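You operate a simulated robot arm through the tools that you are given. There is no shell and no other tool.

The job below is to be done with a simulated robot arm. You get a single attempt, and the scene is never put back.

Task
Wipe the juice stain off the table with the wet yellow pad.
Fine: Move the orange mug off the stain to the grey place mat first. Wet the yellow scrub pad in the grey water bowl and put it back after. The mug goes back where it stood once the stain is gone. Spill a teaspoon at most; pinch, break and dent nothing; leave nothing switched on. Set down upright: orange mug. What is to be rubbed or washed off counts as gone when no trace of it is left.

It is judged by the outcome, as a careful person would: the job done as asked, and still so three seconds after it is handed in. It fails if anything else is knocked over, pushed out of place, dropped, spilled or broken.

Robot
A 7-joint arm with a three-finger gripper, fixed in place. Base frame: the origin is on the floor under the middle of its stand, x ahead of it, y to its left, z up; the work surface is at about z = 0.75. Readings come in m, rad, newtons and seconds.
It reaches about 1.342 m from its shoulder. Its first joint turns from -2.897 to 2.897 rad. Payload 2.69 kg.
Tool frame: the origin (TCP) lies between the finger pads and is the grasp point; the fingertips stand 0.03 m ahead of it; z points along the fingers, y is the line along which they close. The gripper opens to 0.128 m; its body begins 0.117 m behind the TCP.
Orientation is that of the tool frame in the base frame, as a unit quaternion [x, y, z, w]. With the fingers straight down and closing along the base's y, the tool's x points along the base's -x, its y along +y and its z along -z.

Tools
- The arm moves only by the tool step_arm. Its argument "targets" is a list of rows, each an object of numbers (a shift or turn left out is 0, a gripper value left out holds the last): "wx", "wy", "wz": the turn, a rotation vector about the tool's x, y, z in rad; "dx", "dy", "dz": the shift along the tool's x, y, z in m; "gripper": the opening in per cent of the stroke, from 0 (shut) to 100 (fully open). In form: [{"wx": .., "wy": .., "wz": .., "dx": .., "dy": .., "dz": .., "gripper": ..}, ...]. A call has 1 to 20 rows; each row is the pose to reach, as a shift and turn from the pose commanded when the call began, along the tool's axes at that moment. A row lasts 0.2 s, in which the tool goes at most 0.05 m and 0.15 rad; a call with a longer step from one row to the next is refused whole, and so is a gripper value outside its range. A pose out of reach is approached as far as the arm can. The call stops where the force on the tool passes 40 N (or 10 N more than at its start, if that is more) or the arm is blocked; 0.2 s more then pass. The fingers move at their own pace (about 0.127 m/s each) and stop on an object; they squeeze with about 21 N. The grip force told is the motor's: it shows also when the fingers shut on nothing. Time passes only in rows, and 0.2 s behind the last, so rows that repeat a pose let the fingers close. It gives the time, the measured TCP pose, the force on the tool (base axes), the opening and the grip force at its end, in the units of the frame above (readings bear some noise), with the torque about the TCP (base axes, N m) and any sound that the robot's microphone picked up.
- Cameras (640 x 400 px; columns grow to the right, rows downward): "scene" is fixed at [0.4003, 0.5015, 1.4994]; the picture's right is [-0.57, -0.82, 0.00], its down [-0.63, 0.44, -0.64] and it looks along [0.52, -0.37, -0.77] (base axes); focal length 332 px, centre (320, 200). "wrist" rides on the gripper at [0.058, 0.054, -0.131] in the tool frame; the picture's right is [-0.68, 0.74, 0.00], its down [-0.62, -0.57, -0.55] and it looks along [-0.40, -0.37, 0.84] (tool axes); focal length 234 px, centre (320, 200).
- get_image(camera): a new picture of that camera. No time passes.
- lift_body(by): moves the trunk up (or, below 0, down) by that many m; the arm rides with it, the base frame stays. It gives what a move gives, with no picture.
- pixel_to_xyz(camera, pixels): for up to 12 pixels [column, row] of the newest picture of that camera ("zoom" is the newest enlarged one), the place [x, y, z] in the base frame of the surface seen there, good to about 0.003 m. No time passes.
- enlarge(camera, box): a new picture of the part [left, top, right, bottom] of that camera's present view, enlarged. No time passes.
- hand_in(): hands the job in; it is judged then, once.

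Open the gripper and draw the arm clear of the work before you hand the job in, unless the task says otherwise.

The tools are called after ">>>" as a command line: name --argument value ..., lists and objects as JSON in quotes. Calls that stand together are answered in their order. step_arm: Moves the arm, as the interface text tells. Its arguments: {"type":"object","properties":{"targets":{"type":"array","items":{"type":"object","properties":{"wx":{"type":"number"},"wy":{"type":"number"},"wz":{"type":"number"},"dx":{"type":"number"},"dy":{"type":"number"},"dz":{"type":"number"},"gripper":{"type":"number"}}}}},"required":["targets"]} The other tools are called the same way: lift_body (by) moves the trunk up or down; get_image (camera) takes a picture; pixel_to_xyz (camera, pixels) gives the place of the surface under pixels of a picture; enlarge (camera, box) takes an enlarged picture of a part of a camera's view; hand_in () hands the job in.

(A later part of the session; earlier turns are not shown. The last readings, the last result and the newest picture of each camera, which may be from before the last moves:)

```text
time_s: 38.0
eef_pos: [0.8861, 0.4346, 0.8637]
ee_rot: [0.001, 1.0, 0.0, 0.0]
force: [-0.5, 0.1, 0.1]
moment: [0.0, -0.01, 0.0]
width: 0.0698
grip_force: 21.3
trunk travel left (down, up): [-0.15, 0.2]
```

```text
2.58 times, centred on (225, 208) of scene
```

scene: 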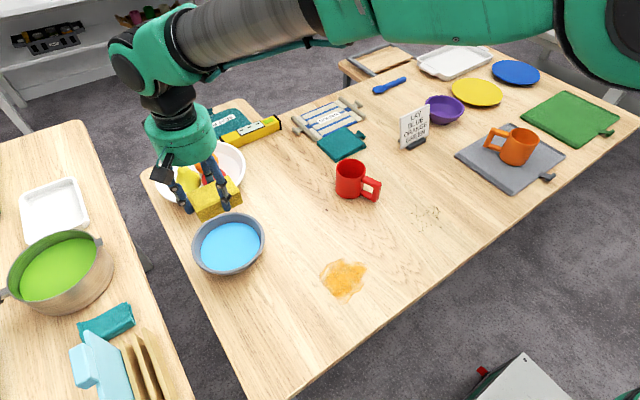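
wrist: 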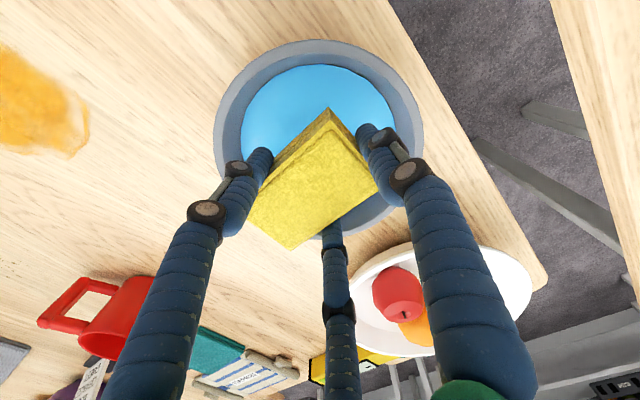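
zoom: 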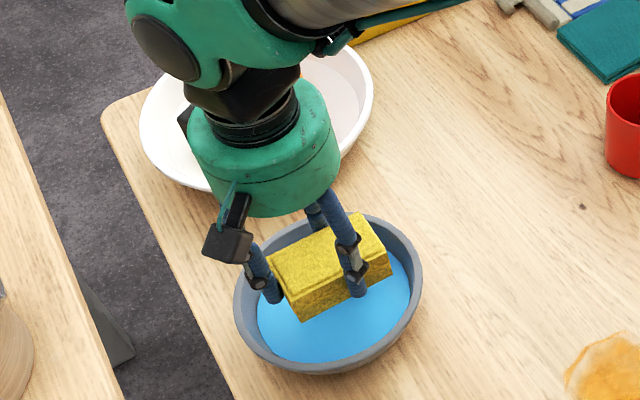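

Well centred over the bowl. I dip slowly to TCP 0.814 (pad bottom about 15 mm under the water) and hold there.

>>> step_arm --targets '[{"dz": 0.015}, {"dz": 0.028}, {"dz": 0.034}, {"dz": 0.039}, {"dz": 0.043}, {"dz": 0.047}, {"dz": 0.05}, {"dz": 0.051}, {"dz": 0.051}, {"dz": 0.051}, {"dz": 0.051}, {"dz": 0.051}]'

>>> get_image --camera "wrist"

>>> enlarge --camera "scene" --box '[160, 130, 290, 285]'

```text
time_s: 39.8
eef_pos: [0.8885, 0.4379, 0.8166]
ee_rot: [-0.001, 1.0, 0.003, 0.003]
force: [1.4, 4.1, 5.1]
moment: [-0.14, 0.13, -0.03]
width: 0.0708
grip_force: 21.3
trunk travel left (down, up): [-0.15, 0.2]
stopped in row 8: the force on the tool passed its limit at 42 N (the readings are from after the stop); the commanded pose is now the measured one
```

```text
taken
```

wrist: 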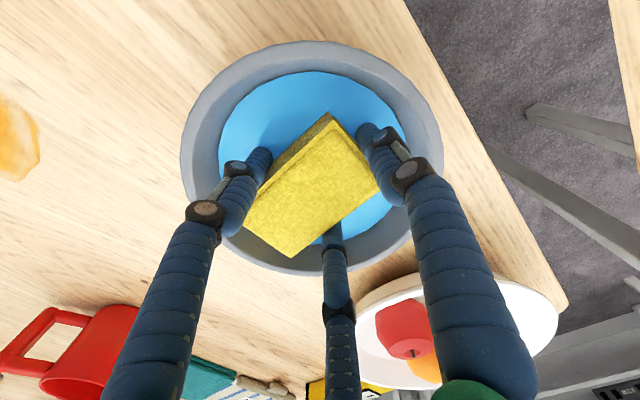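

```text
2.58 times, centred on (225, 208) of scene
```

zoom: 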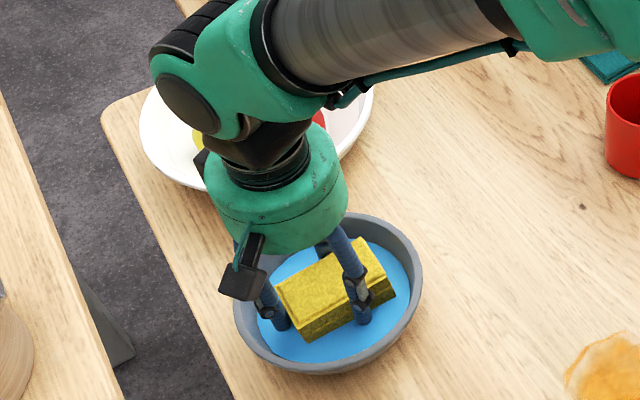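

The force limit tripped: the pad's −y end touched the sloping bowl wall (tool pushed +y by 4 mm) while already about 12 mm in the water. The bowl looks unmoved at the zoom; I hold there briefly and then raise slowly out of the water to inspect.

>>> step_arm --targets '[{"dz": -0.002}, {"dz": -0.004}, {"dz": -0.005}, {"dz": -0.005}, {"dz": -0.005}]'

>>> get_image --camera "wrist"

>>> get_image --camera "scene"

```text
time_s: 41.0
eef_pos: [0.8872, 0.4357, 0.821]
ee_rot: [-0.001, 1.0, 0.002, 0.002]
force: [1.1, 0.1, -0.1]
moment: [0.01, -0.01, -0.01]
width: 0.0704
grip_force: 21.4
trunk travel left (down, up): [-0.15, 0.2]
```

```text
taken
```

wrist: 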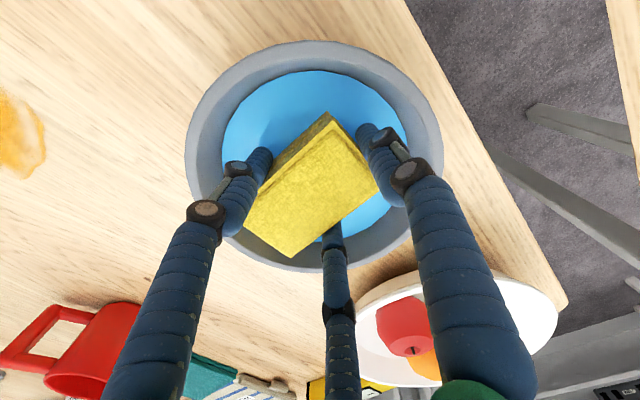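

```text
taken
```

scene: 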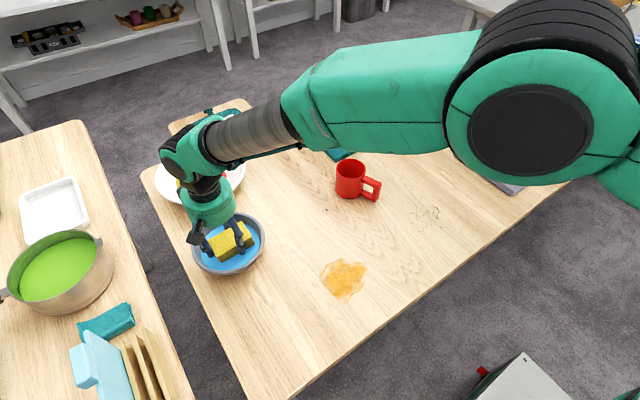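

Forces are back to zero with the pad bottom still in the water. I hold a second more there and zoom in to see whether the pad darkens.

>>> step_arm --targets '[{"dz": 0.0}, {"dz": 0.0}, {"dz": 0.0}, {"dz": 0.0}, {"dz": 0.0}]'

>>> enlarge --camera "scene" --box '[185, 200, 275, 280]'

>>> enlarge --camera "wrist" --box '[200, 60, 440, 280]'

```text
time_s: 42.1
eef_pos: [0.8874, 0.4367, 0.8204]
ee_rot: [-0.001, 1.0, 0.001, 0.004]
force: [-0.1, 0.1, -0.8]
moment: [0.01, 0.0, -0.01]
width: 0.0699
grip_force: 21.5
trunk travel left (down, up): [-0.15, 0.2]
```

```text
5.00 times, centred on (230, 240) of scene
```

zoom: 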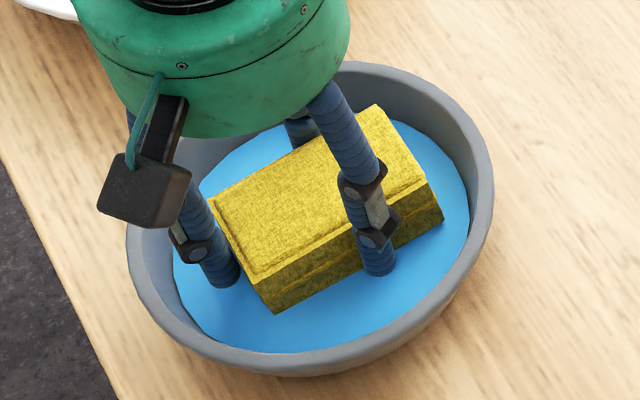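

```text
1.82 times, centred on (320, 170) of wrist
```

zoom: 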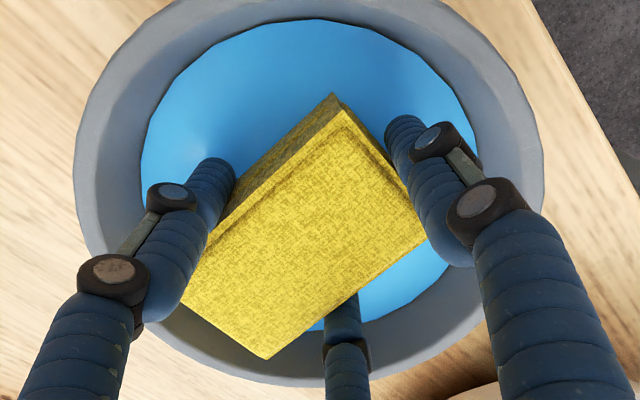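

The pad looks a bit tilted in the grip; I measure its top surface points and the water around it.

>>> pixel_to_xyz --camera "zoom" --pixels '[[340, 130], [415, 240], [270, 345], [195, 290], [300, 230], [330, 110], [240, 220], [300, 80], [420, 280]]'

```text
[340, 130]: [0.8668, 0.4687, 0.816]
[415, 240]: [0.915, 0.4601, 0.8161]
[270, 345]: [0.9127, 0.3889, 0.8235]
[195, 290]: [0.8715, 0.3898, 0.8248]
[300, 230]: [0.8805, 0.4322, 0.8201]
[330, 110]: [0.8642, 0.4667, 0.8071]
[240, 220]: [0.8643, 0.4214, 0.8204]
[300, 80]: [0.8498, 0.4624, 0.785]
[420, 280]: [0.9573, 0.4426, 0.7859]
```

The pad tilted about 5.6° in the grip (its −y end higher), which I can cancel by tilting the tool. I raise it slowly out of the water and let it drip over the bowl for two seconds.

>>> step_arm --targets '[{"dz": -0.004}, {"dz": -0.01}, {"dz": -0.018}, {"dz": -0.026}, {"dz": -0.034}, {"dz": -0.042}, {"dz": -0.05}, {"dz": -0.05}, {"dz": -0.05}, {"dz": -0.05}, {"dz": -0.05}, {"dz": -0.05}, {"dz": -0.05}, {"dz": -0.05}, {"dz": -0.05}]'

>>> get_image --camera "wrist"

>>> enlarge --camera "scene" --box '[175, 190, 285, 280]'

```text
time_s: 45.4
eef_pos: [0.8859, 0.4381, 0.8707]
ee_rot: [-0.001, 1.0, 0.002, 0.002]
force: [-0.9, 0.7, 0.2]
moment: [0.0, -0.02, 0.05]
width: 0.0701
grip_force: 21.4
trunk travel left (down, up): [-0.15, 0.2]
```

```text
taken
```

wrist: 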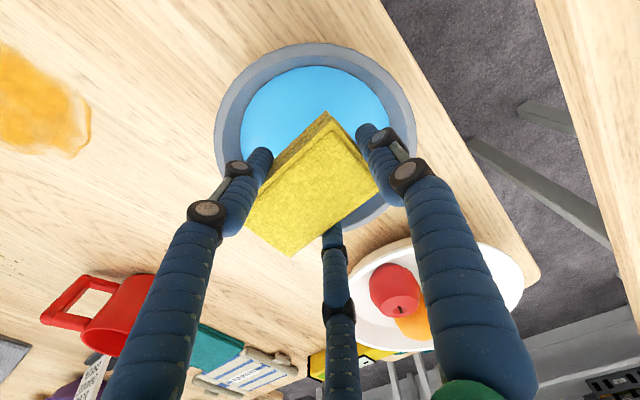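

```text
4.44 times, centred on (230, 235) of scene
```

zoom: 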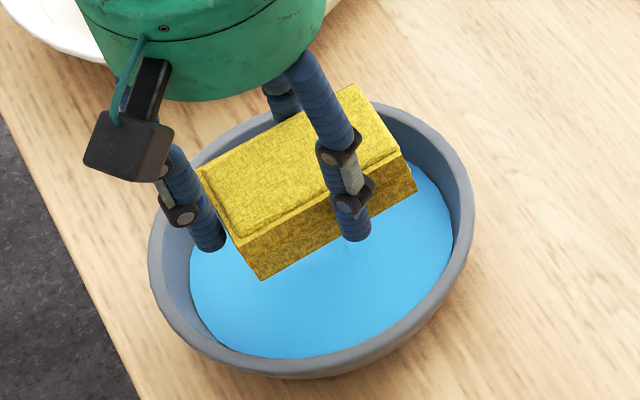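

Little change in look, no drops seen outside the bowl. I tilt the tool by −0.097 rad about its x to level the pad while rising a little more, then re-measure.

>>> step_arm --targets '[{"dz": -0.01, "wx": -0.03}, {"dz": -0.02, "wx": -0.06}, {"dz": -0.03, "wx": -0.09}, {"dz": -0.04, "wx": -0.097}, {"dz": -0.04, "wx": -0.097}, {"dz": -0.04, "wx": -0.097}]'

>>> enlarge --camera "wrist" --box '[200, 60, 440, 280]'

>>> pixel_to_xyz --camera "zoom" --pixels '[[340, 130], [415, 240], [270, 345], [195, 290], [300, 230], [240, 220], [370, 180], [230, 320], [350, 280]]'

>>> get_image --camera "scene"

```text
time_s: 46.8
eef_pos: [0.8883, 0.4365, 0.9109]
ee_rot: [0.0, 0.999, 0.051, 0.003]
force: [0.3, -0.1, 0.0]
moment: [0.03, 0.02, 0.01]
width: 0.0695
grip_force: 20.9
trunk travel left (down, up): [-0.15, 0.2]
```

```text
1.82 times, centred on (320, 170) of wrist
```

zoom: 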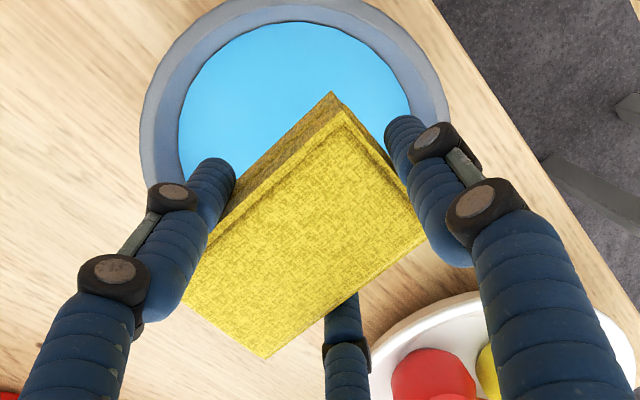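

```text
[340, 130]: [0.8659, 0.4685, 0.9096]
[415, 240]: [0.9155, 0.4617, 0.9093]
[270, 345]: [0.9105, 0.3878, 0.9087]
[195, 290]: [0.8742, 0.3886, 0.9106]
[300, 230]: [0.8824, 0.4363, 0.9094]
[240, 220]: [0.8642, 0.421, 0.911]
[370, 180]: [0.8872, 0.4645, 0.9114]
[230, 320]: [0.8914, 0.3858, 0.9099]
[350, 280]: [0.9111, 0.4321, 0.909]
```

```text
taken
```

scene: 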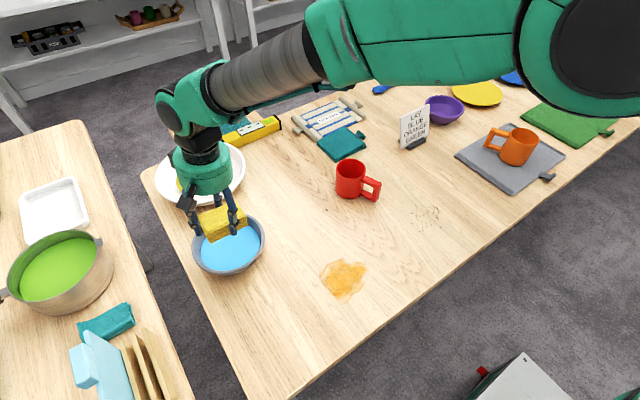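

The pad top is level now (z 0.909–0.911 at all corners), its bottom about 0.041 below the TCP. I check where the table's front edge runs near the stain before moving there.

>>> pixel_to_xyz --camera "scene" --pixels '[[400, 308], [400, 300], [440, 280], [360, 325], [380, 310], [420, 288]]'

>>> step_arm --targets '[{"dx": 0.008, "dy": -0.008, "dz": -0.001}, {"dx": 0.025, "dy": -0.0245, "dz": -0.0027}, {"dx": 0.055, "dy": -0.054, "dz": -0.0058}, {"dx": 0.088, "dy": -0.0864, "dz": -0.0093}, {"dx": 0.121, "dy": -0.119, "dz": -0.0129}, {"dx": 0.154, "dy": -0.151, "dz": -0.0164}, {"dx": 0.185, "dy": -0.182, "dz": -0.0197}, {"dx": 0.208, "dy": -0.204, "dz": -0.0221}, {"dx": 0.2203, "dy": -0.2164, "dz": -0.0234}, {"dx": 0.2203, "dy": -0.2164, "dz": -0.0234}]'

>>> get_image --camera "scene"

>>> get_image --camera "wrist"

```text
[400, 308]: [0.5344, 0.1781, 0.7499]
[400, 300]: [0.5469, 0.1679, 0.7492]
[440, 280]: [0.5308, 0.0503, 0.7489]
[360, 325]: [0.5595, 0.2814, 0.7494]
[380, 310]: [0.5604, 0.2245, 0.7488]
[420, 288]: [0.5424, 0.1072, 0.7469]
```

```text
time_s: 49.0
eef_pos: [0.6661, 0.2183, 0.9121]
ee_rot: [-0.001, 0.999, 0.051, 0.002]
force: [-0.3, -1.0, -0.5]
moment: [0.04, -0.02, -0.04]
width: 0.0695
grip_force: 20.6
trunk travel left (down, up): [-0.15, 0.2]
```

```text
taken
```

scene: 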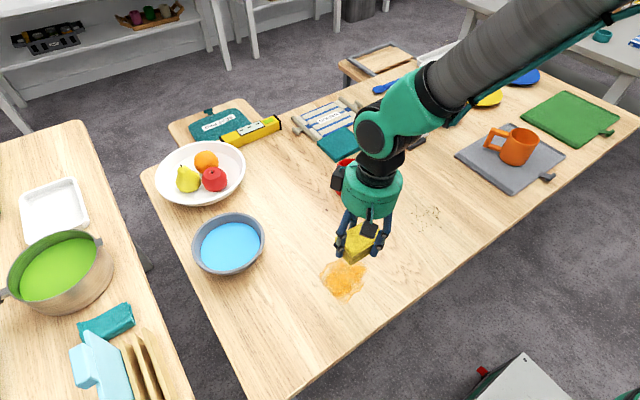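

```text
taken
```

wrist: 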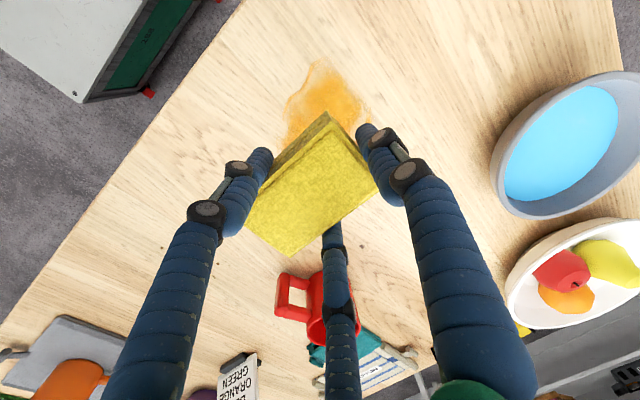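

Over the stain with the pad level. I lower to about 6 mm above the table first.

>>> step_arm --targets '[{"dy": -0.004, "dz": 0.04}, {"dy": -0.0075, "dz": 0.075}, {"dy": -0.0102, "dz": 0.1}, {"dy": -0.0117, "dz": 0.1144}, {"dy": -0.0117, "dz": 0.1144}]'

>>> enlarge --camera "scene" --box '[290, 200, 420, 310]'

```text
time_s: 50.1
eef_pos: [0.6683, 0.2191, 0.7966]
ee_rot: [0.0, 0.999, 0.051, 0.003]
force: [-0.2, 0.1, 0.0]
moment: [-0.03, 0.01, -0.01]
width: 0.0694
grip_force: 21.0
trunk travel left (down, up): [-0.15, 0.2]
```

```text
3.64 times, centred on (355, 255) of scene
```

zoom: 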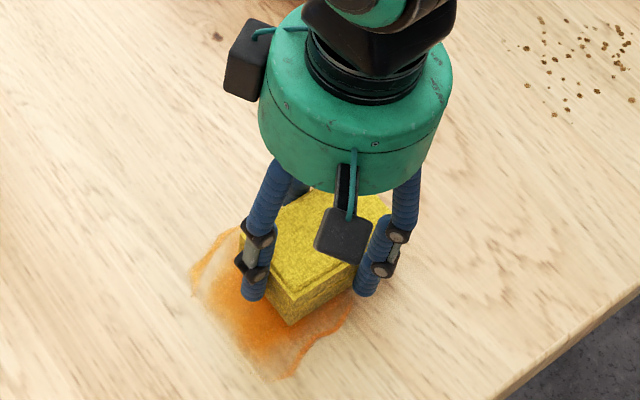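

Still free of contact at z 0.797. I lower in 1 mm steps to feel for the table.

>>> step_arm --targets '[{"dy": -0.0002, "dz": 0.002}, {"dy": -0.0003, "dz": 0.003}, {"dy": -0.0004, "dz": 0.004}, {"dy": -0.0004, "dz": 0.0045}, {"dy": -0.0004, "dz": 0.0045}]'

```text
time_s: 51.4
eef_pos: [0.6682, 0.2194, 0.7913]
ee_rot: [-0.002, 0.999, 0.051, 0.003]
force: [-0.6, 0.4, 3.4]
moment: [-0.17, -0.02, -0.03]
width: 0.0695
grip_force: 20.5
trunk travel left (down, up): [-0.15, 0.2]
```

Light contact (3.4 N) with the moment showing the −y end touching first. I press a bit further to see how the contact spreads.

>>> step_arm --targets '[{"dz": 0.0004}, {"dz": 0.0008}, {"dz": 0.0008}]'

```text
time_s: 52.1
eef_pos: [0.6681, 0.2194, 0.7926]
ee_rot: [-0.001, 0.999, 0.051, 0.004]
force: [-1.4, 0.4, 10.6]
moment: [-0.67, 0.04, -0.03]
width: 0.0698
grip_force: 20.7
trunk travel left (down, up): [-0.15, 0.2]
```

Moment −0.67 N·m at 10.6 N means the load is only on the −y end; I lift slightly, reduce the tilt by 0.02 rad and press again.

>>> step_arm --targets '[{"dz": -0.002}, {"dz": -0.002, "wx": 0.02}, {"dz": -0.001, "wx": 0.02}, {"dz": -0.0003, "wx": 0.02}, {"dz": -0.0003, "wx": 0.02}]'

```text
time_s: 53.4
eef_pos: [0.6673, 0.219, 0.7917]
ee_rot: [-0.001, 0.999, 0.04, 0.002]
force: [-0.2, -0.6, -0.6]
moment: [0.02, -0.01, 0.01]
width: 0.0697
grip_force: 20.9
trunk travel left (down, up): [-0.15, 0.2]
```

Contact released; I press down again in small steps and watch the moment.

>>> step_arm --targets '[{"dz": 0.0005}, {"dz": 0.001}, {"dz": 0.0015}, {"dz": 0.0015}]'

```text
time_s: 54.4
eef_pos: [0.6678, 0.2192, 0.7915]
ee_rot: [-0.001, 0.999, 0.041, 0.004]
force: [-1.4, -3.3, 11.0]
moment: [-0.27, 0.15, -0.06]
width: 0.0698
grip_force: 20.9
trunk travel left (down, up): [-0.15, 0.2]
```

The load is now near the pad's centre (about 11 N). I ease off half a millimetre and make a first stroke in +x and back.

>>> step_arm --targets '[{"dz": -0.0005}, {"dx": -0.015, "dz": -0.0004}, {"dx": -0.035, "dz": -0.0003}, {"dx": -0.055, "dz": -0.0002}, {"dx": -0.07, "dz": -0.0001}, {"dx": -0.055, "dz": -0.0002}, {"dx": -0.035, "dz": -0.0003}, {"dx": -0.015, "dz": -0.0004}, {"dx": 0, "dz": -0.0005}]'

>>> enlarge --camera "scene" --box '[290, 200, 420, 310]'

>>> get_image --camera "wrist"

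```text
time_s: 56.4
eef_pos: [0.6665, 0.2179, 0.7907]
ee_rot: [-0.002, 0.999, 0.04, 0.002]
force: [-0.5, 0.5, 8.3]
moment: [-0.11, 0.02, 0.01]
width: 0.0696
grip_force: 20.9
trunk travel left (down, up): [-0.15, 0.2]
```

```text
3.64 times, centred on (355, 255) of scene
```

zoom: 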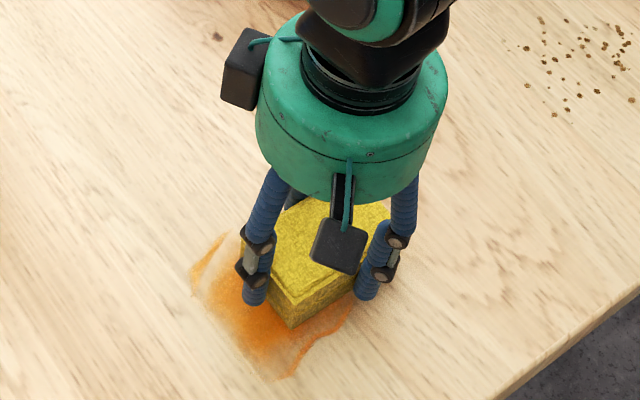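

```text
taken
```

wrist: 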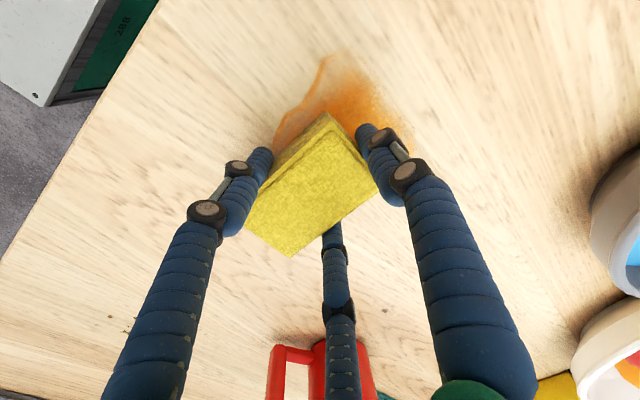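

Force is a gentle 8 N. I make the −x stroke now and stop at the −x end to see whether the swath behind is clean.

>>> step_arm --targets '[{"dx": 0.015, "dz": -0.0001}, {"dx": 0.035, "dz": -0.0002}, {"dx": 0.055, "dz": -0.0003}, {"dx": 0.075, "dz": -0.0004}, {"dx": 0.075, "dz": -0.0004}]'

>>> enlarge --camera "scene" --box '[290, 200, 420, 310]'

>>> get_image --camera "wrist"

```text
time_s: 57.5
eef_pos: [0.5915, 0.2183, 0.7903]
ee_rot: [-0.002, 0.999, 0.04, 0.003]
force: [0.5, -1.1, 11.1]
moment: [-0.22, 0.01, -0.03]
width: 0.0695
grip_force: 21.3
trunk travel left (down, up): [-0.15, 0.2]
```

```text
3.64 times, centred on (355, 255) of scene
```

zoom: 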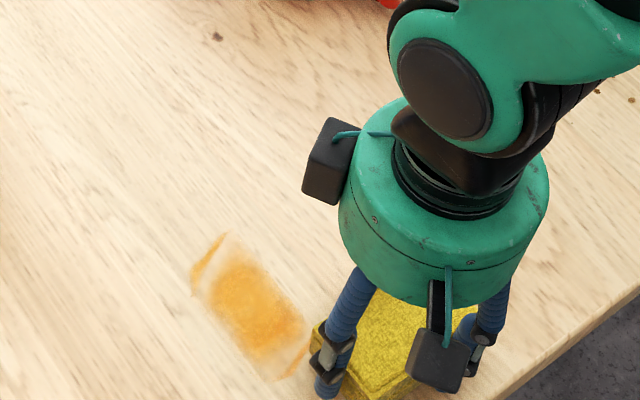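

```text
taken
```

wrist: 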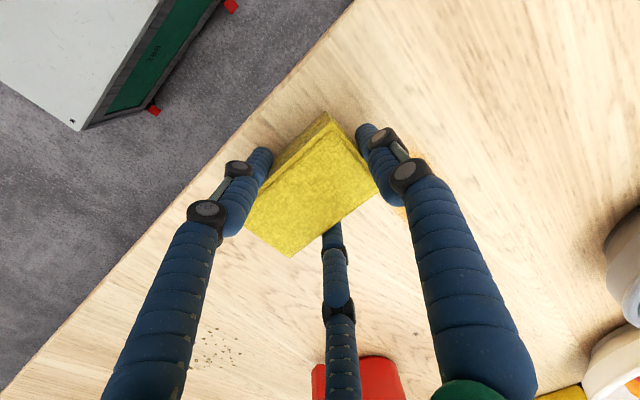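

The wiped swath is spotless; what is left lies at y above about 0.25. I shift the pad 0.048 m toward +y and stroke along +x.

>>> step_arm --targets '[{"dy": 0.016, "dz": 0.0013}, {"dy": 0.032, "dz": 0.0026}, {"dy": 0.0478, "dz": 0.0038}, {"dx": -0.02, "dy": 0.0478, "dz": 0.0039}, {"dx": -0.04, "dy": 0.0478, "dz": 0.004}, {"dx": -0.06, "dy": 0.0478, "dz": 0.0042}, {"dx": -0.08, "dy": 0.0478, "dz": 0.0043}, {"dx": -0.1, "dy": 0.0478, "dz": 0.0044}, {"dx": -0.12, "dy": 0.0478, "dz": 0.0045}, {"dx": -0.14, "dy": 0.0478, "dz": 0.0046}, {"dx": -0.155, "dy": 0.0478, "dz": 0.0047}, {"dx": -0.155, "dy": 0.0478, "dz": 0.0047}]'

>>> enlarge --camera "scene" --box '[290, 200, 420, 310]'

```text
time_s: 60.1
eef_pos: [0.7473, 0.2673, 0.7911]
ee_rot: [-0.001, 0.999, 0.041, 0.003]
force: [-5.1, 1.3, 10.4]
moment: [-0.15, 0.25, -0.09]
width: 0.0695
grip_force: 21.5
trunk travel left (down, up): [-0.15, 0.2]
```

```text
3.64 times, centred on (355, 255) of scene
```

zoom: 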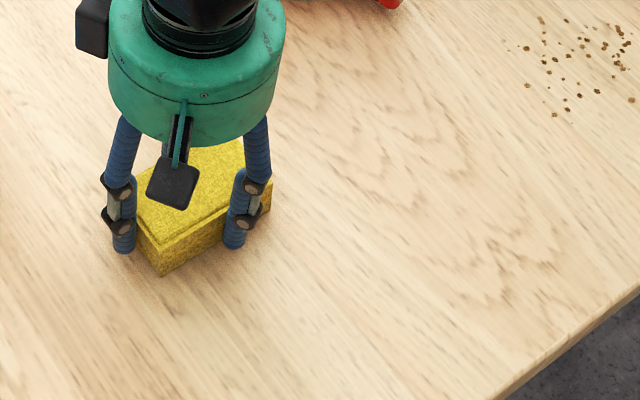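

The table looks clean. For good measure I make a return pass along −x over the middle of the stain area.

>>> step_arm --targets '[{"dy": -0.01, "dz": -0.0008}, {"dx": 0.02, "dy": -0.02, "dz": -0.0018}, {"dx": 0.04, "dy": -0.02, "dz": -0.0019}, {"dx": 0.06, "dy": -0.02, "dz": -0.002}, {"dx": 0.08, "dy": -0.02, "dz": -0.0021}, {"dx": 0.1, "dy": -0.02, "dz": -0.0022}, {"dx": 0.12, "dy": -0.02, "dz": -0.0023}, {"dx": 0.14, "dy": -0.02, "dz": -0.0025}, {"dx": 0.155, "dy": -0.02, "dz": -0.0026}, {"dx": 0.155, "dy": -0.04, "dz": -0.0042}, {"dx": 0.155, "dy": -0.06, "dz": -0.0058}, {"dx": 0.135, "dy": -0.06, "dz": -0.0057}, {"dx": 0.115, "dy": -0.06, "dz": -0.0056}, {"dx": 0.095, "dy": -0.06, "dz": -0.0055}, {"dx": 0.075, "dy": -0.06, "dz": -0.0053}, {"dx": 0.055, "dy": -0.06, "dz": -0.0052}, {"dx": 0.035, "dy": -0.06, "dz": -0.0051}, {"dx": 0.015, "dy": -0.06, "dz": -0.005}, {"dx": 0.015, "dy": -0.06, "dz": -0.005}]'

>>> enlarge --camera "scene" --box '[290, 200, 420, 310]'

```text
time_s: 64.2
eef_pos: [0.7335, 0.2084, 0.7904]
ee_rot: [-0.001, 0.999, 0.04, 0.003]
force: [-1.1, 0.2, 2.6]
moment: [-0.1, 0.13, -0.02]
width: 0.0695
grip_force: 20.8
trunk travel left (down, up): [-0.15, 0.2]
```

```text
3.64 times, centred on (355, 255) of scene
```

zoom: 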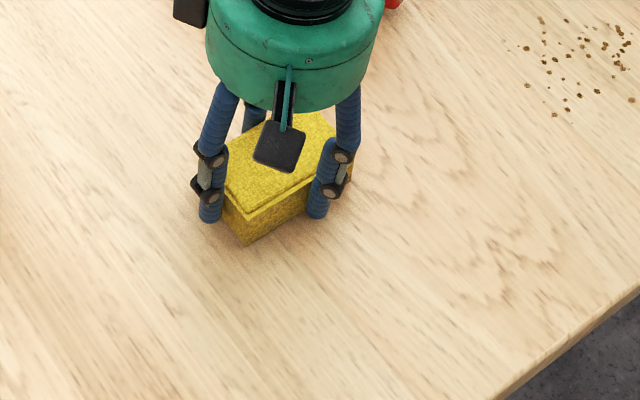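

The area is clean everywhere I can see. I lift straight up 0.10 m and inspect the table from both cameras.

>>> step_arm --targets '[{"dy": 0.0004, "dz": -0.005}, {"dy": 0.0012, "dz": -0.015}, {"dy": 0.0033, "dz": -0.04}, {"dy": 0.0058, "dz": -0.07}, {"dy": 0.0082, "dz": -0.0997}, {"dy": 0.0082, "dz": -0.0997}]'

>>> get_image --camera "scene"

>>> get_image --camera "wrist"

>>> enlarge --camera "wrist" --box '[200, 60, 440, 280]'

>>> pixel_to_xyz --camera "zoom" --pixels '[[340, 130], [415, 240], [270, 345], [195, 290], [300, 230], [240, 220], [345, 115], [422, 240], [265, 352], [188, 290]]'

```text
time_s: 65.5
eef_pos: [0.7316, 0.2058, 0.8908]
ee_rot: [-0.001, 0.999, 0.04, 0.003]
force: [-0.2, -0.4, 0.2]
moment: [0.01, -0.04, 0.02]
width: 0.0698
grip_force: 21.2
trunk travel left (down, up): [-0.15, 0.2]
```

```text
taken
```

scene: 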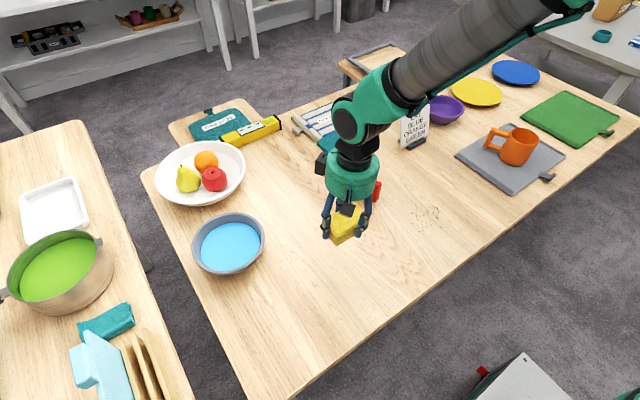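

```text
taken
```

wrist: 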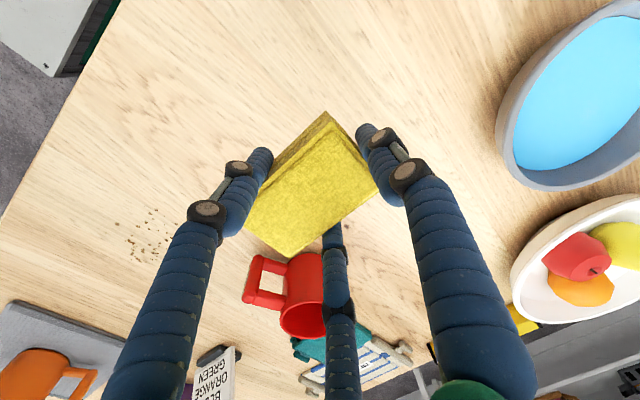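

```text
1.82 times, centred on (320, 170) of wrist
```

zoom: 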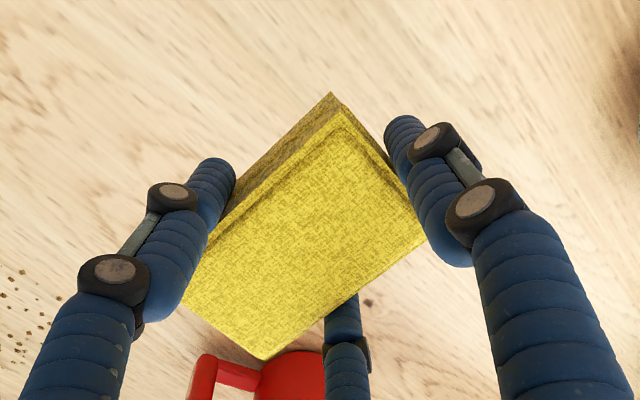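

```text
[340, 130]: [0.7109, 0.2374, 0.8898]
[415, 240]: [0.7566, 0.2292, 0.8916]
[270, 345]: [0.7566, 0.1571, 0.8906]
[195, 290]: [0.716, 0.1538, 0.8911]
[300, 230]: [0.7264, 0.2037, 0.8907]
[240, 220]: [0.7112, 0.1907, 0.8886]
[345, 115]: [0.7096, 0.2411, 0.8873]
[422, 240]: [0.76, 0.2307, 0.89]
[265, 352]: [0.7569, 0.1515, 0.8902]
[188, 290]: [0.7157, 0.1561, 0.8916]
```

Pad still level, offset about −0.010 m in y from the TCP; the table looks clean. I carry it back above its original place (tool target 0.628, 0.461).

>>> step_arm --targets '[{"dx": 0.005, "dy": 0.0127, "dz": 0.001}, {"dx": 0.016, "dy": 0.039, "dz": 0.0031}, {"dx": 0.032, "dy": 0.079, "dz": 0.0063}, {"dx": 0.049, "dy": 0.12, "dz": 0.0096}, {"dx": 0.066, "dy": 0.161, "dz": 0.0129}, {"dx": 0.082, "dy": 0.2, "dz": 0.016}, {"dx": 0.095, "dy": 0.232, "dz": 0.0185}, {"dx": 0.102, "dy": 0.25, "dz": 0.02}, {"dx": 0.1036, "dy": 0.2541, "dz": 0.0203}, {"dx": 0.1036, "dy": 0.2541, "dz": 0.0203}]'

>>> enlarge --camera "scene" --box '[290, 220, 420, 320]'

>>> get_image --camera "wrist"

```text
time_s: 67.8
eef_pos: [0.6287, 0.4612, 0.8898]
ee_rot: [0.0, 0.999, 0.039, 0.003]
force: [-0.7, 0.4, -0.4]
moment: [0.02, 0.01, -0.02]
width: 0.0693
grip_force: 21.5
trunk travel left (down, up): [-0.15, 0.2]
```

```text
4.00 times, centred on (355, 270) of scene
```

zoom: 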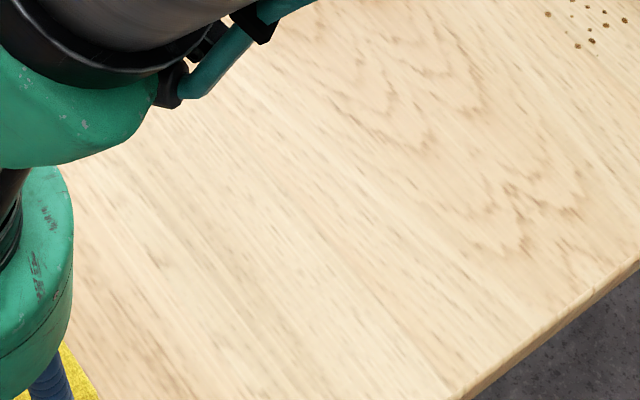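

```text
taken
```

wrist: 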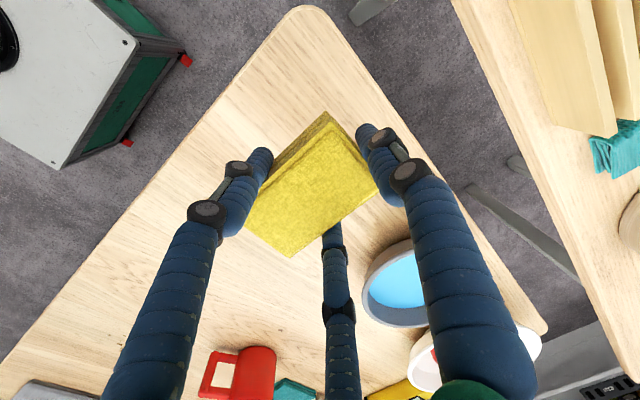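

The stain area is spotless in the zoom. I lower the pad to just above the table at its old place.

>>> step_arm --targets '[{"dy": -0.0025, "dz": 0.03}, {"dy": -0.0053, "dz": 0.065}, {"dy": -0.007, "dz": 0.085}, {"dy": -0.0077, "dz": 0.094}, {"dy": -0.0079, "dz": 0.0965}, {"dy": -0.0079, "dz": 0.0965}]'

>>> step_arm --targets '[{"dz": 0.0005}, {"dz": 0.001}, {"dz": 0.0015}, {"dz": 0.0015}]'

```text
time_s: 69.2
eef_pos: [0.6283, 0.4615, 0.7929]
ee_rot: [-0.001, 0.999, 0.04, 0.002]
force: [-0.3, -0.1, -0.5]
moment: [-0.03, 0.01, 0.03]
width: 0.0697
grip_force: 21.0
trunk travel left (down, up): [-0.15, 0.2]
```

```text
time_s: 70.2
eef_pos: [0.6289, 0.4618, 0.7917]
ee_rot: [-0.001, 0.999, 0.04, 0.002]
force: [0.6, 0.5, -0.6]
moment: [-0.03, 0.0, 0.03]
width: 0.0696
grip_force: 20.7
trunk travel left (down, up): [-0.15, 0.2]
```

No contact yet at z 0.7917. I keep lowering in half-millimetre steps.

>>> step_arm --targets '[{"dz": 0.0005}, {"dz": 0.001}, {"dz": 0.0013}, {"dz": 0.0013}]'

```text
time_s: 71.2
eef_pos: [0.6282, 0.4622, 0.7902]
ee_rot: [-0.001, 0.999, 0.04, 0.002]
force: [-0.2, 1.1, 0.0]
moment: [0.0, 0.01, 0.0]
width: 0.0697
grip_force: 20.7
trunk travel left (down, up): [-0.15, 0.2]
```

Still free; a little further down.

>>> step_arm --targets '[{"dz": 0.0004}, {"dz": 0.0008}, {"dz": 0.0008}]'

```text
time_s: 72.0
eef_pos: [0.6285, 0.4625, 0.7907]
ee_rot: [-0.001, 0.999, 0.04, 0.002]
force: [-0.9, 0.2, 5.1]
moment: [-0.34, 0.18, -0.1]
width: 0.0694
grip_force: 21.1
trunk travel left (down, up): [-0.15, 0.2]
```

Contact at 5 N: the pad is on the table. I open the fingers gently.

>>> step_arm --targets '[{"gripper": 58}, {"gripper": 62}, {"gripper": 70}, {"gripper": 80}, {"gripper": 90}, {"gripper": 100}, {"gripper": 100}]'

>>> get_image --camera "wrist"

>>> enlarge --camera "scene" --box '[205, 245, 365, 375]'

```text
time_s: 73.5
eef_pos: [0.6286, 0.4627, 0.7908]
ee_rot: [-0.001, 0.999, 0.04, 0.002]
force: [1.2, -0.1, 0.7]
moment: [-0.02, -0.03, 0.03]
width: 0.1281
grip_force: 0.1
trunk travel left (down, up): [-0.15, 0.2]
```

```text
taken
```

wrist: 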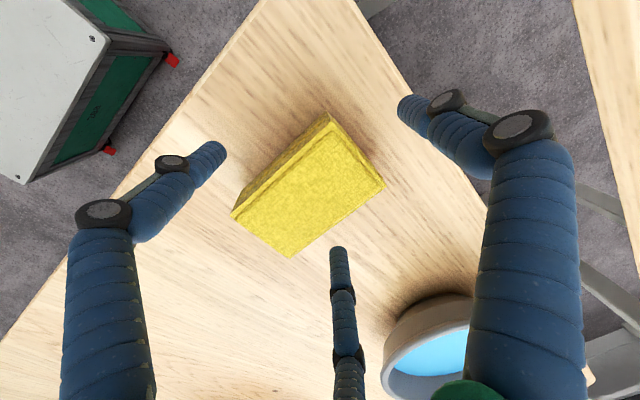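

```text
3.08 times, centred on (285, 310) of scene
```

zoom: 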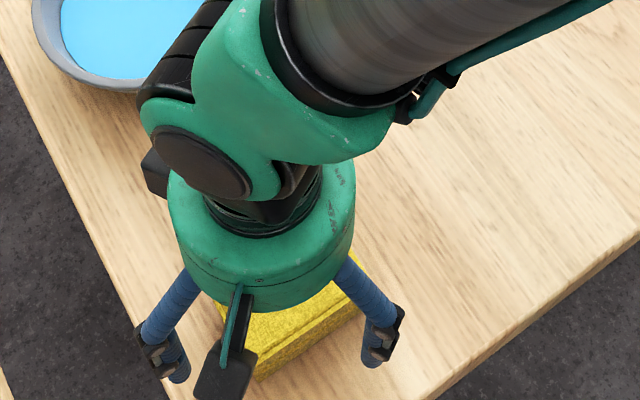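

The pad lies free and flat. I rise straight up and then level the tool again.

>>> step_arm --targets '[{"dy": 0.0016, "dz": -0.02}, {"dy": 0.0041, "dz": -0.05}, {"dy": 0.0074, "dz": -0.09}, {"dy": 0.0107, "dz": -0.13}, {"dy": 0.014, "dz": -0.17, "wx": 0.04}, {"dy": 0.0164, "dz": -0.1993, "wx": 0.081, "wy": 0.005}, {"dy": 0.0164, "dz": -0.1993, "wx": 0.081, "wy": 0.005}, {"dy": 0.0164, "dz": -0.1993, "wx": 0.081, "wy": 0.005}]'

>>> get_image --camera "scene"

>>> get_image --camera "wrist"

```text
time_s: 75.3
eef_pos: [0.6279, 0.4635, 0.9902]
ee_rot: [-0.001, 1.0, 0.0, 0.0]
force: [0.0, 0.6, -0.2]
moment: [-0.01, 0.0, 0.0]
width: 0.128
grip_force: 0.1
trunk travel left (down, up): [-0.15, 0.2]
```

```text
taken
```

scene: 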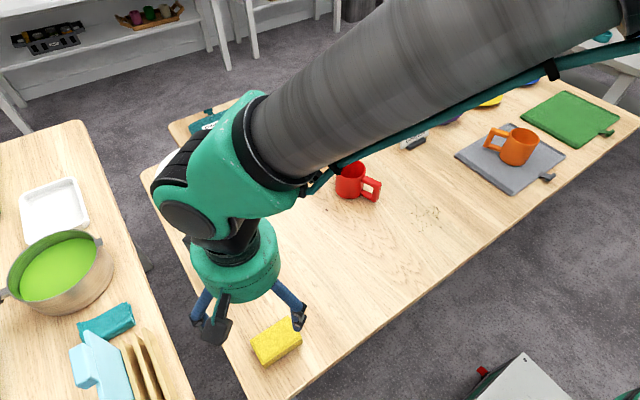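

```text
taken
```

wrist: 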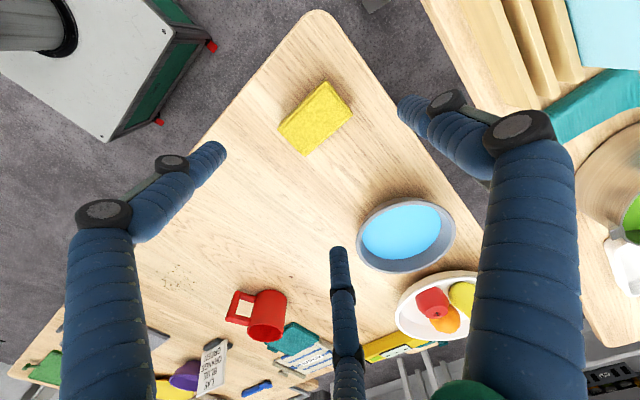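

The pad rests at (276,341), exactly its old picture position, and the tool is level. I travel back towards the mug on the mat.

>>> step_arm --targets '[{"dy": -0.015}, {"dx": -0.003, "dy": -0.045}, {"dx": -0.006, "dy": -0.09}, {"dx": -0.009, "dy": -0.137}, {"dx": -0.012, "dy": -0.184}, {"dx": -0.015, "dy": -0.231}, {"dx": -0.018, "dy": -0.278}, {"dx": -0.021, "dy": -0.325}, {"dx": -0.024, "dy": -0.372}, {"dx": -0.027, "dy": -0.419}, {"dx": -0.03, "dy": -0.466}, {"dx": -0.033, "dy": -0.513}, {"dx": -0.036, "dy": -0.56}, {"dx": -0.039, "dy": -0.607}, {"dx": -0.042, "dy": -0.654}, {"dx": -0.045, "dy": -0.701}, {"dx": -0.049, "dy": -0.748}, {"dx": -0.053, "dy": -0.79}, {"dx": -0.056, "dy": -0.82}, {"dx": -0.057, "dy": -0.84}]'

>>> step_arm --targets '[{"dx": -0.002, "dy": -0.025}, {"dx": -0.005, "dy": -0.055}, {"dx": -0.005, "dy": -0.075}, {"dx": -0.005, "dy": -0.0835}, {"dx": -0.005, "dy": -0.0835}]'

>>> get_image --camera "scene"

>>> get_image --camera "wrist"

```text
time_s: 79.5
eef_pos: [0.6855, -0.3771, 0.9903]
ee_rot: [-0.001, 1.0, 0.0, 0.0]
force: [0.0, -0.3, -0.7]
moment: [0.02, 0.02, -0.02]
width: 0.1279
grip_force: 0.0
trunk travel left (down, up): [-0.15, 0.2]
```

```text
time_s: 80.8
eef_pos: [0.6912, -0.4612, 0.9913]
ee_rot: [-0.002, 1.0, 0.001, 0.0]
force: [-0.2, -0.1, -0.4]
moment: [-0.01, 0.01, 0.0]
width: 0.1279
grip_force: 0.0
trunk travel left (down, up): [-0.15, 0.2]
```

```text
taken
```

scene: 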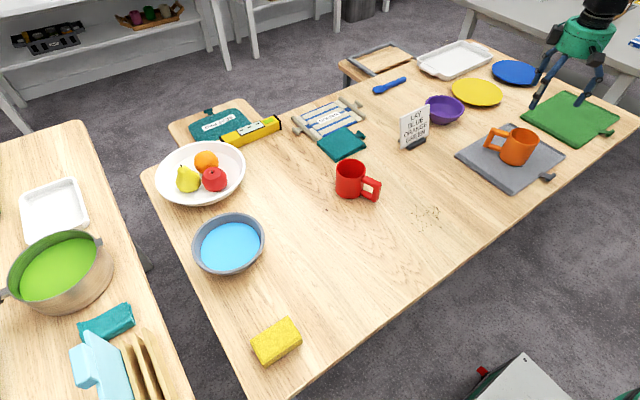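

```text
taken
```

wrist: 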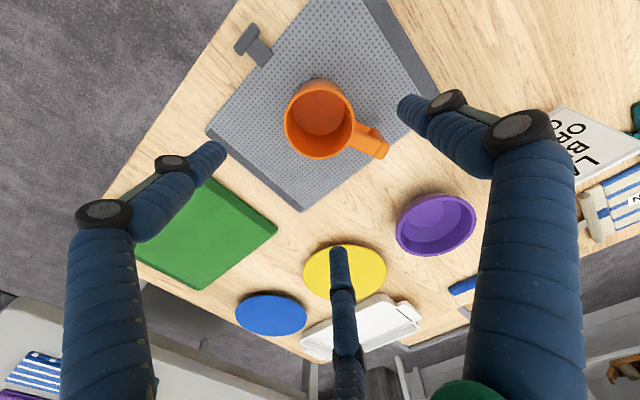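

Now the whole table is in view. I zoom on the stain area, the pad, and the mug to verify before fetching the mug.

>>> enlarge --camera "scene" --box '[300, 230, 400, 310]'

>>> enlarge --camera "scene" --box '[180, 200, 340, 370]'

>>> enlarge --camera "scene" --box '[235, 305, 325, 375]'

>>> pixel_to_xyz --camera "zoom" --pixels '[[362, 62], [440, 182], [224, 328], [155, 200], [335, 252], [260, 130], [405, 120], [190, 268], [300, 190]]'

>>> enlarge --camera "scene" --box '[470, 110, 560, 190]'

```text
5.00 times, centred on (350, 270) of scene
```

zoom: 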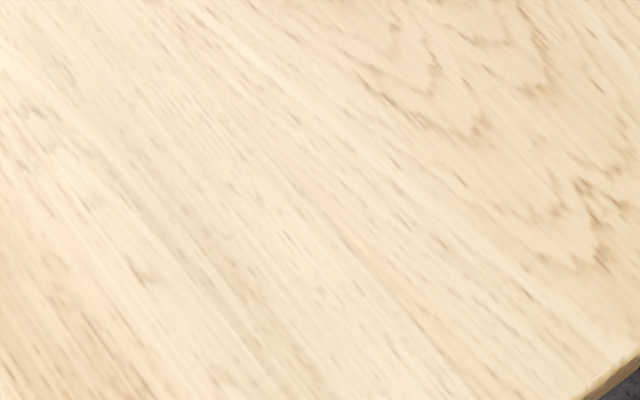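

```text
2.35 times, centred on (260, 285) of scene
```

zoom: 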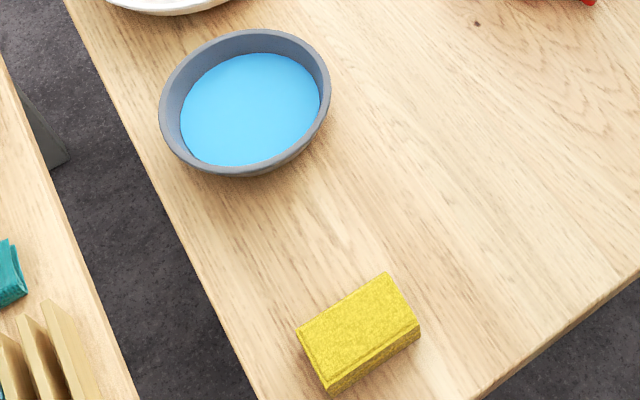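

```text
5.71 times, centred on (280, 340) of scene
```

zoom: 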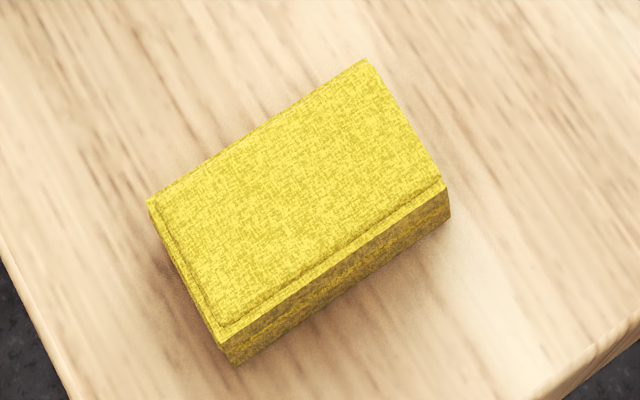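

```text
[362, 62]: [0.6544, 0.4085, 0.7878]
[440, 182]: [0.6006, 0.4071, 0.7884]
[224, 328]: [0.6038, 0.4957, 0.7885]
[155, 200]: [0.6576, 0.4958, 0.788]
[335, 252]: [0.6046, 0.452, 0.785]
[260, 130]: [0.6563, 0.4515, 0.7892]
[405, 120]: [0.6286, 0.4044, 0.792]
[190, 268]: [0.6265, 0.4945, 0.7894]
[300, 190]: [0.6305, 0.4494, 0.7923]
```

```text
5.00 times, centred on (515, 150) of scene
```

zoom: 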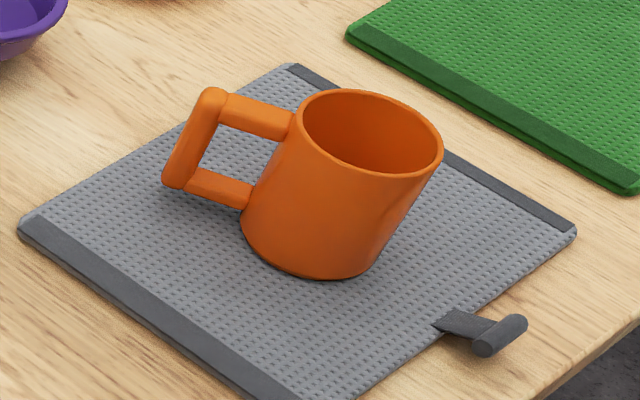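

The stain is gone without a trace, the pad is back within about 1 mm, and the bowl is unmoved. I check the mug's rim centre on the mat.

>>> pixel_to_xyz --camera "zoom" --pixels '[[297, 130], [441, 150], [350, 92], [390, 176], [310, 105], [430, 170], [415, 108], [325, 160], [212, 92], [270, 112]]'

```text
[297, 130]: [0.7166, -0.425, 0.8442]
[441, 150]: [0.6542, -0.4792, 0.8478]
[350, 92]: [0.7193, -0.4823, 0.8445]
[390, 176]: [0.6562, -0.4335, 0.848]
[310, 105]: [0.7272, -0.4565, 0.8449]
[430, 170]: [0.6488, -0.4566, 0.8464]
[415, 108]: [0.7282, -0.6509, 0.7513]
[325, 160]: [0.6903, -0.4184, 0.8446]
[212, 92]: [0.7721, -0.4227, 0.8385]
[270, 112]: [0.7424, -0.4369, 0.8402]
```

Mug centre reads about (0.689, −0.459), matching the release pose. I descend around it to z 0.808 in two stages.

>>> step_arm --targets '[{"dx": 0.002, "dy": 0.001, "dz": 0.03}, {"dx": 0.002, "dy": 0.001, "dz": 0.07}, {"dx": 0.002, "dy": 0.001, "dz": 0.1}, {"dx": 0.002, "dy": 0.001, "dz": 0.115}, {"dx": 0.002, "dy": 0.001, "dz": 0.115}]'

>>> get_image --camera "wrist"

>>> enlarge --camera "scene" --box '[450, 60, 590, 200]'

```text
time_s: 82.0
eef_pos: [0.6891, -0.4605, 0.8752]
ee_rot: [-0.001, 1.0, -0.001, 0.0]
force: [-0.2, 0.6, -0.2]
moment: [0.01, -0.03, 0.02]
width: 0.128
grip_force: 0.2
trunk travel left (down, up): [-0.15, 0.2]
```

```text
taken
```

wrist: 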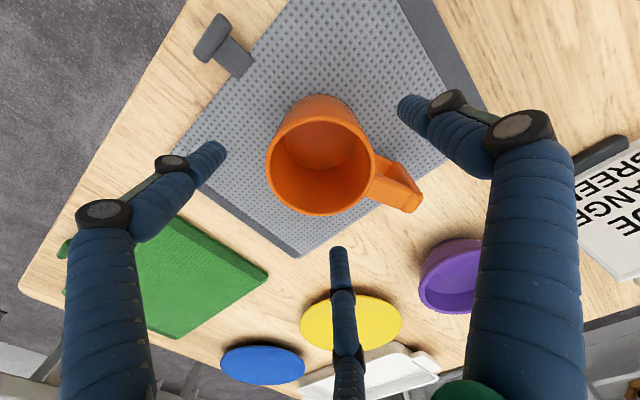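

```text
2.86 times, centred on (520, 130) of scene
```

zoom: 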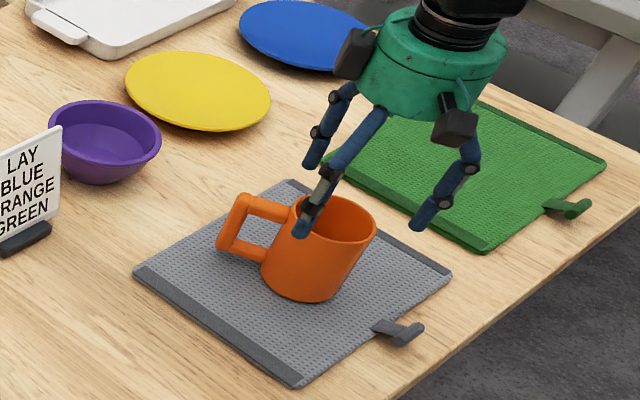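

The mug is centred between the fingers just as at the first grasp (rim at (318,155) in the wrist view). I go down the remaining 67 mm and close gently.

>>> step_arm --targets '[{"dz": 0.025}, {"dz": 0.05}, {"dz": 0.062}, {"dz": 0.067}, {"dz": 0.067}]'

>>> step_arm --targets '[{"gripper": 85}, {"gripper": 75}, {"gripper": 68}, {"gripper": 64}, {"gripper": 60}, {"gripper": 55}, {"gripper": 55}, {"gripper": 55}]'

>>> get_image --camera "wrist"

```text
time_s: 83.2
eef_pos: [0.6889, -0.4596, 0.8071]
ee_rot: [-0.001, 1.0, 0.0, 0.0]
force: [0.5, 0.2, -0.6]
moment: [-0.03, -0.01, 0.0]
width: 0.1281
grip_force: 0.1
trunk travel left (down, up): [-0.15, 0.2]
```

```text
time_s: 85.0
eef_pos: [0.6885, -0.4603, 0.8073]
ee_rot: [-0.001, 1.0, 0.0, 0.0]
force: [0.0, -1.3, 2.0]
moment: [-0.05, -0.01, 0.06]
width: 0.0835
grip_force: 21.3
trunk travel left (down, up): [-0.15, 0.2]
```

```text
taken
```

wrist: 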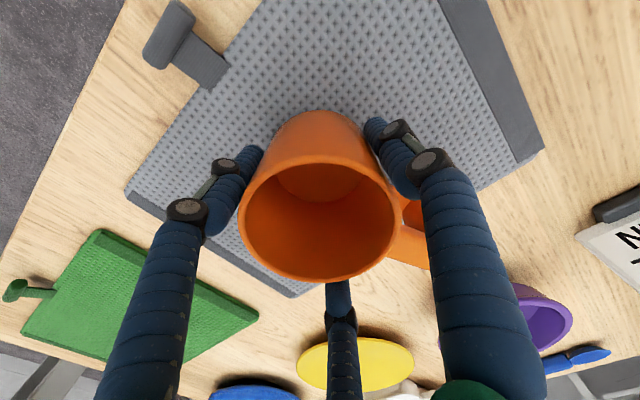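

Gripped at 0.0835 m, 21 N, the same as the first time. I lift it straight up slowly.

>>> step_arm --targets '[{"dz": -0.004}, {"dz": -0.012}, {"dz": -0.03}, {"dz": -0.06}, {"dz": -0.095}, {"dz": -0.125}, {"dz": -0.145}, {"dz": -0.152}, {"dz": -0.152}]'

>>> get_image --camera "scene"

```text
time_s: 87.0
eef_pos: [0.6897, -0.4597, 0.9607]
ee_rot: [-0.001, 1.0, 0.0, 0.001]
force: [0.0, 0.4, -3.4]
moment: [-0.03, 0.03, -0.02]
width: 0.0832
grip_force: 20.7
trunk travel left (down, up): [-0.15, 0.2]
```

```text
taken
```

scene: 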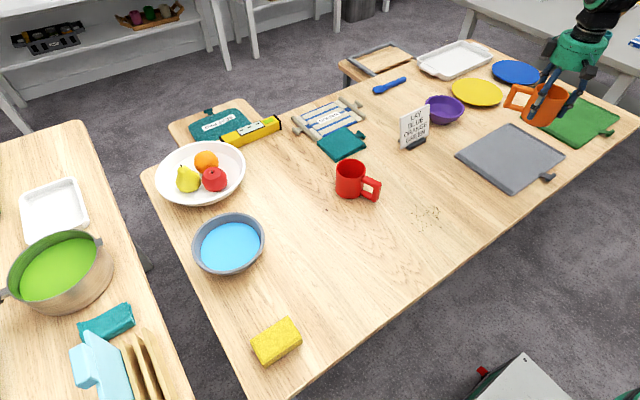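

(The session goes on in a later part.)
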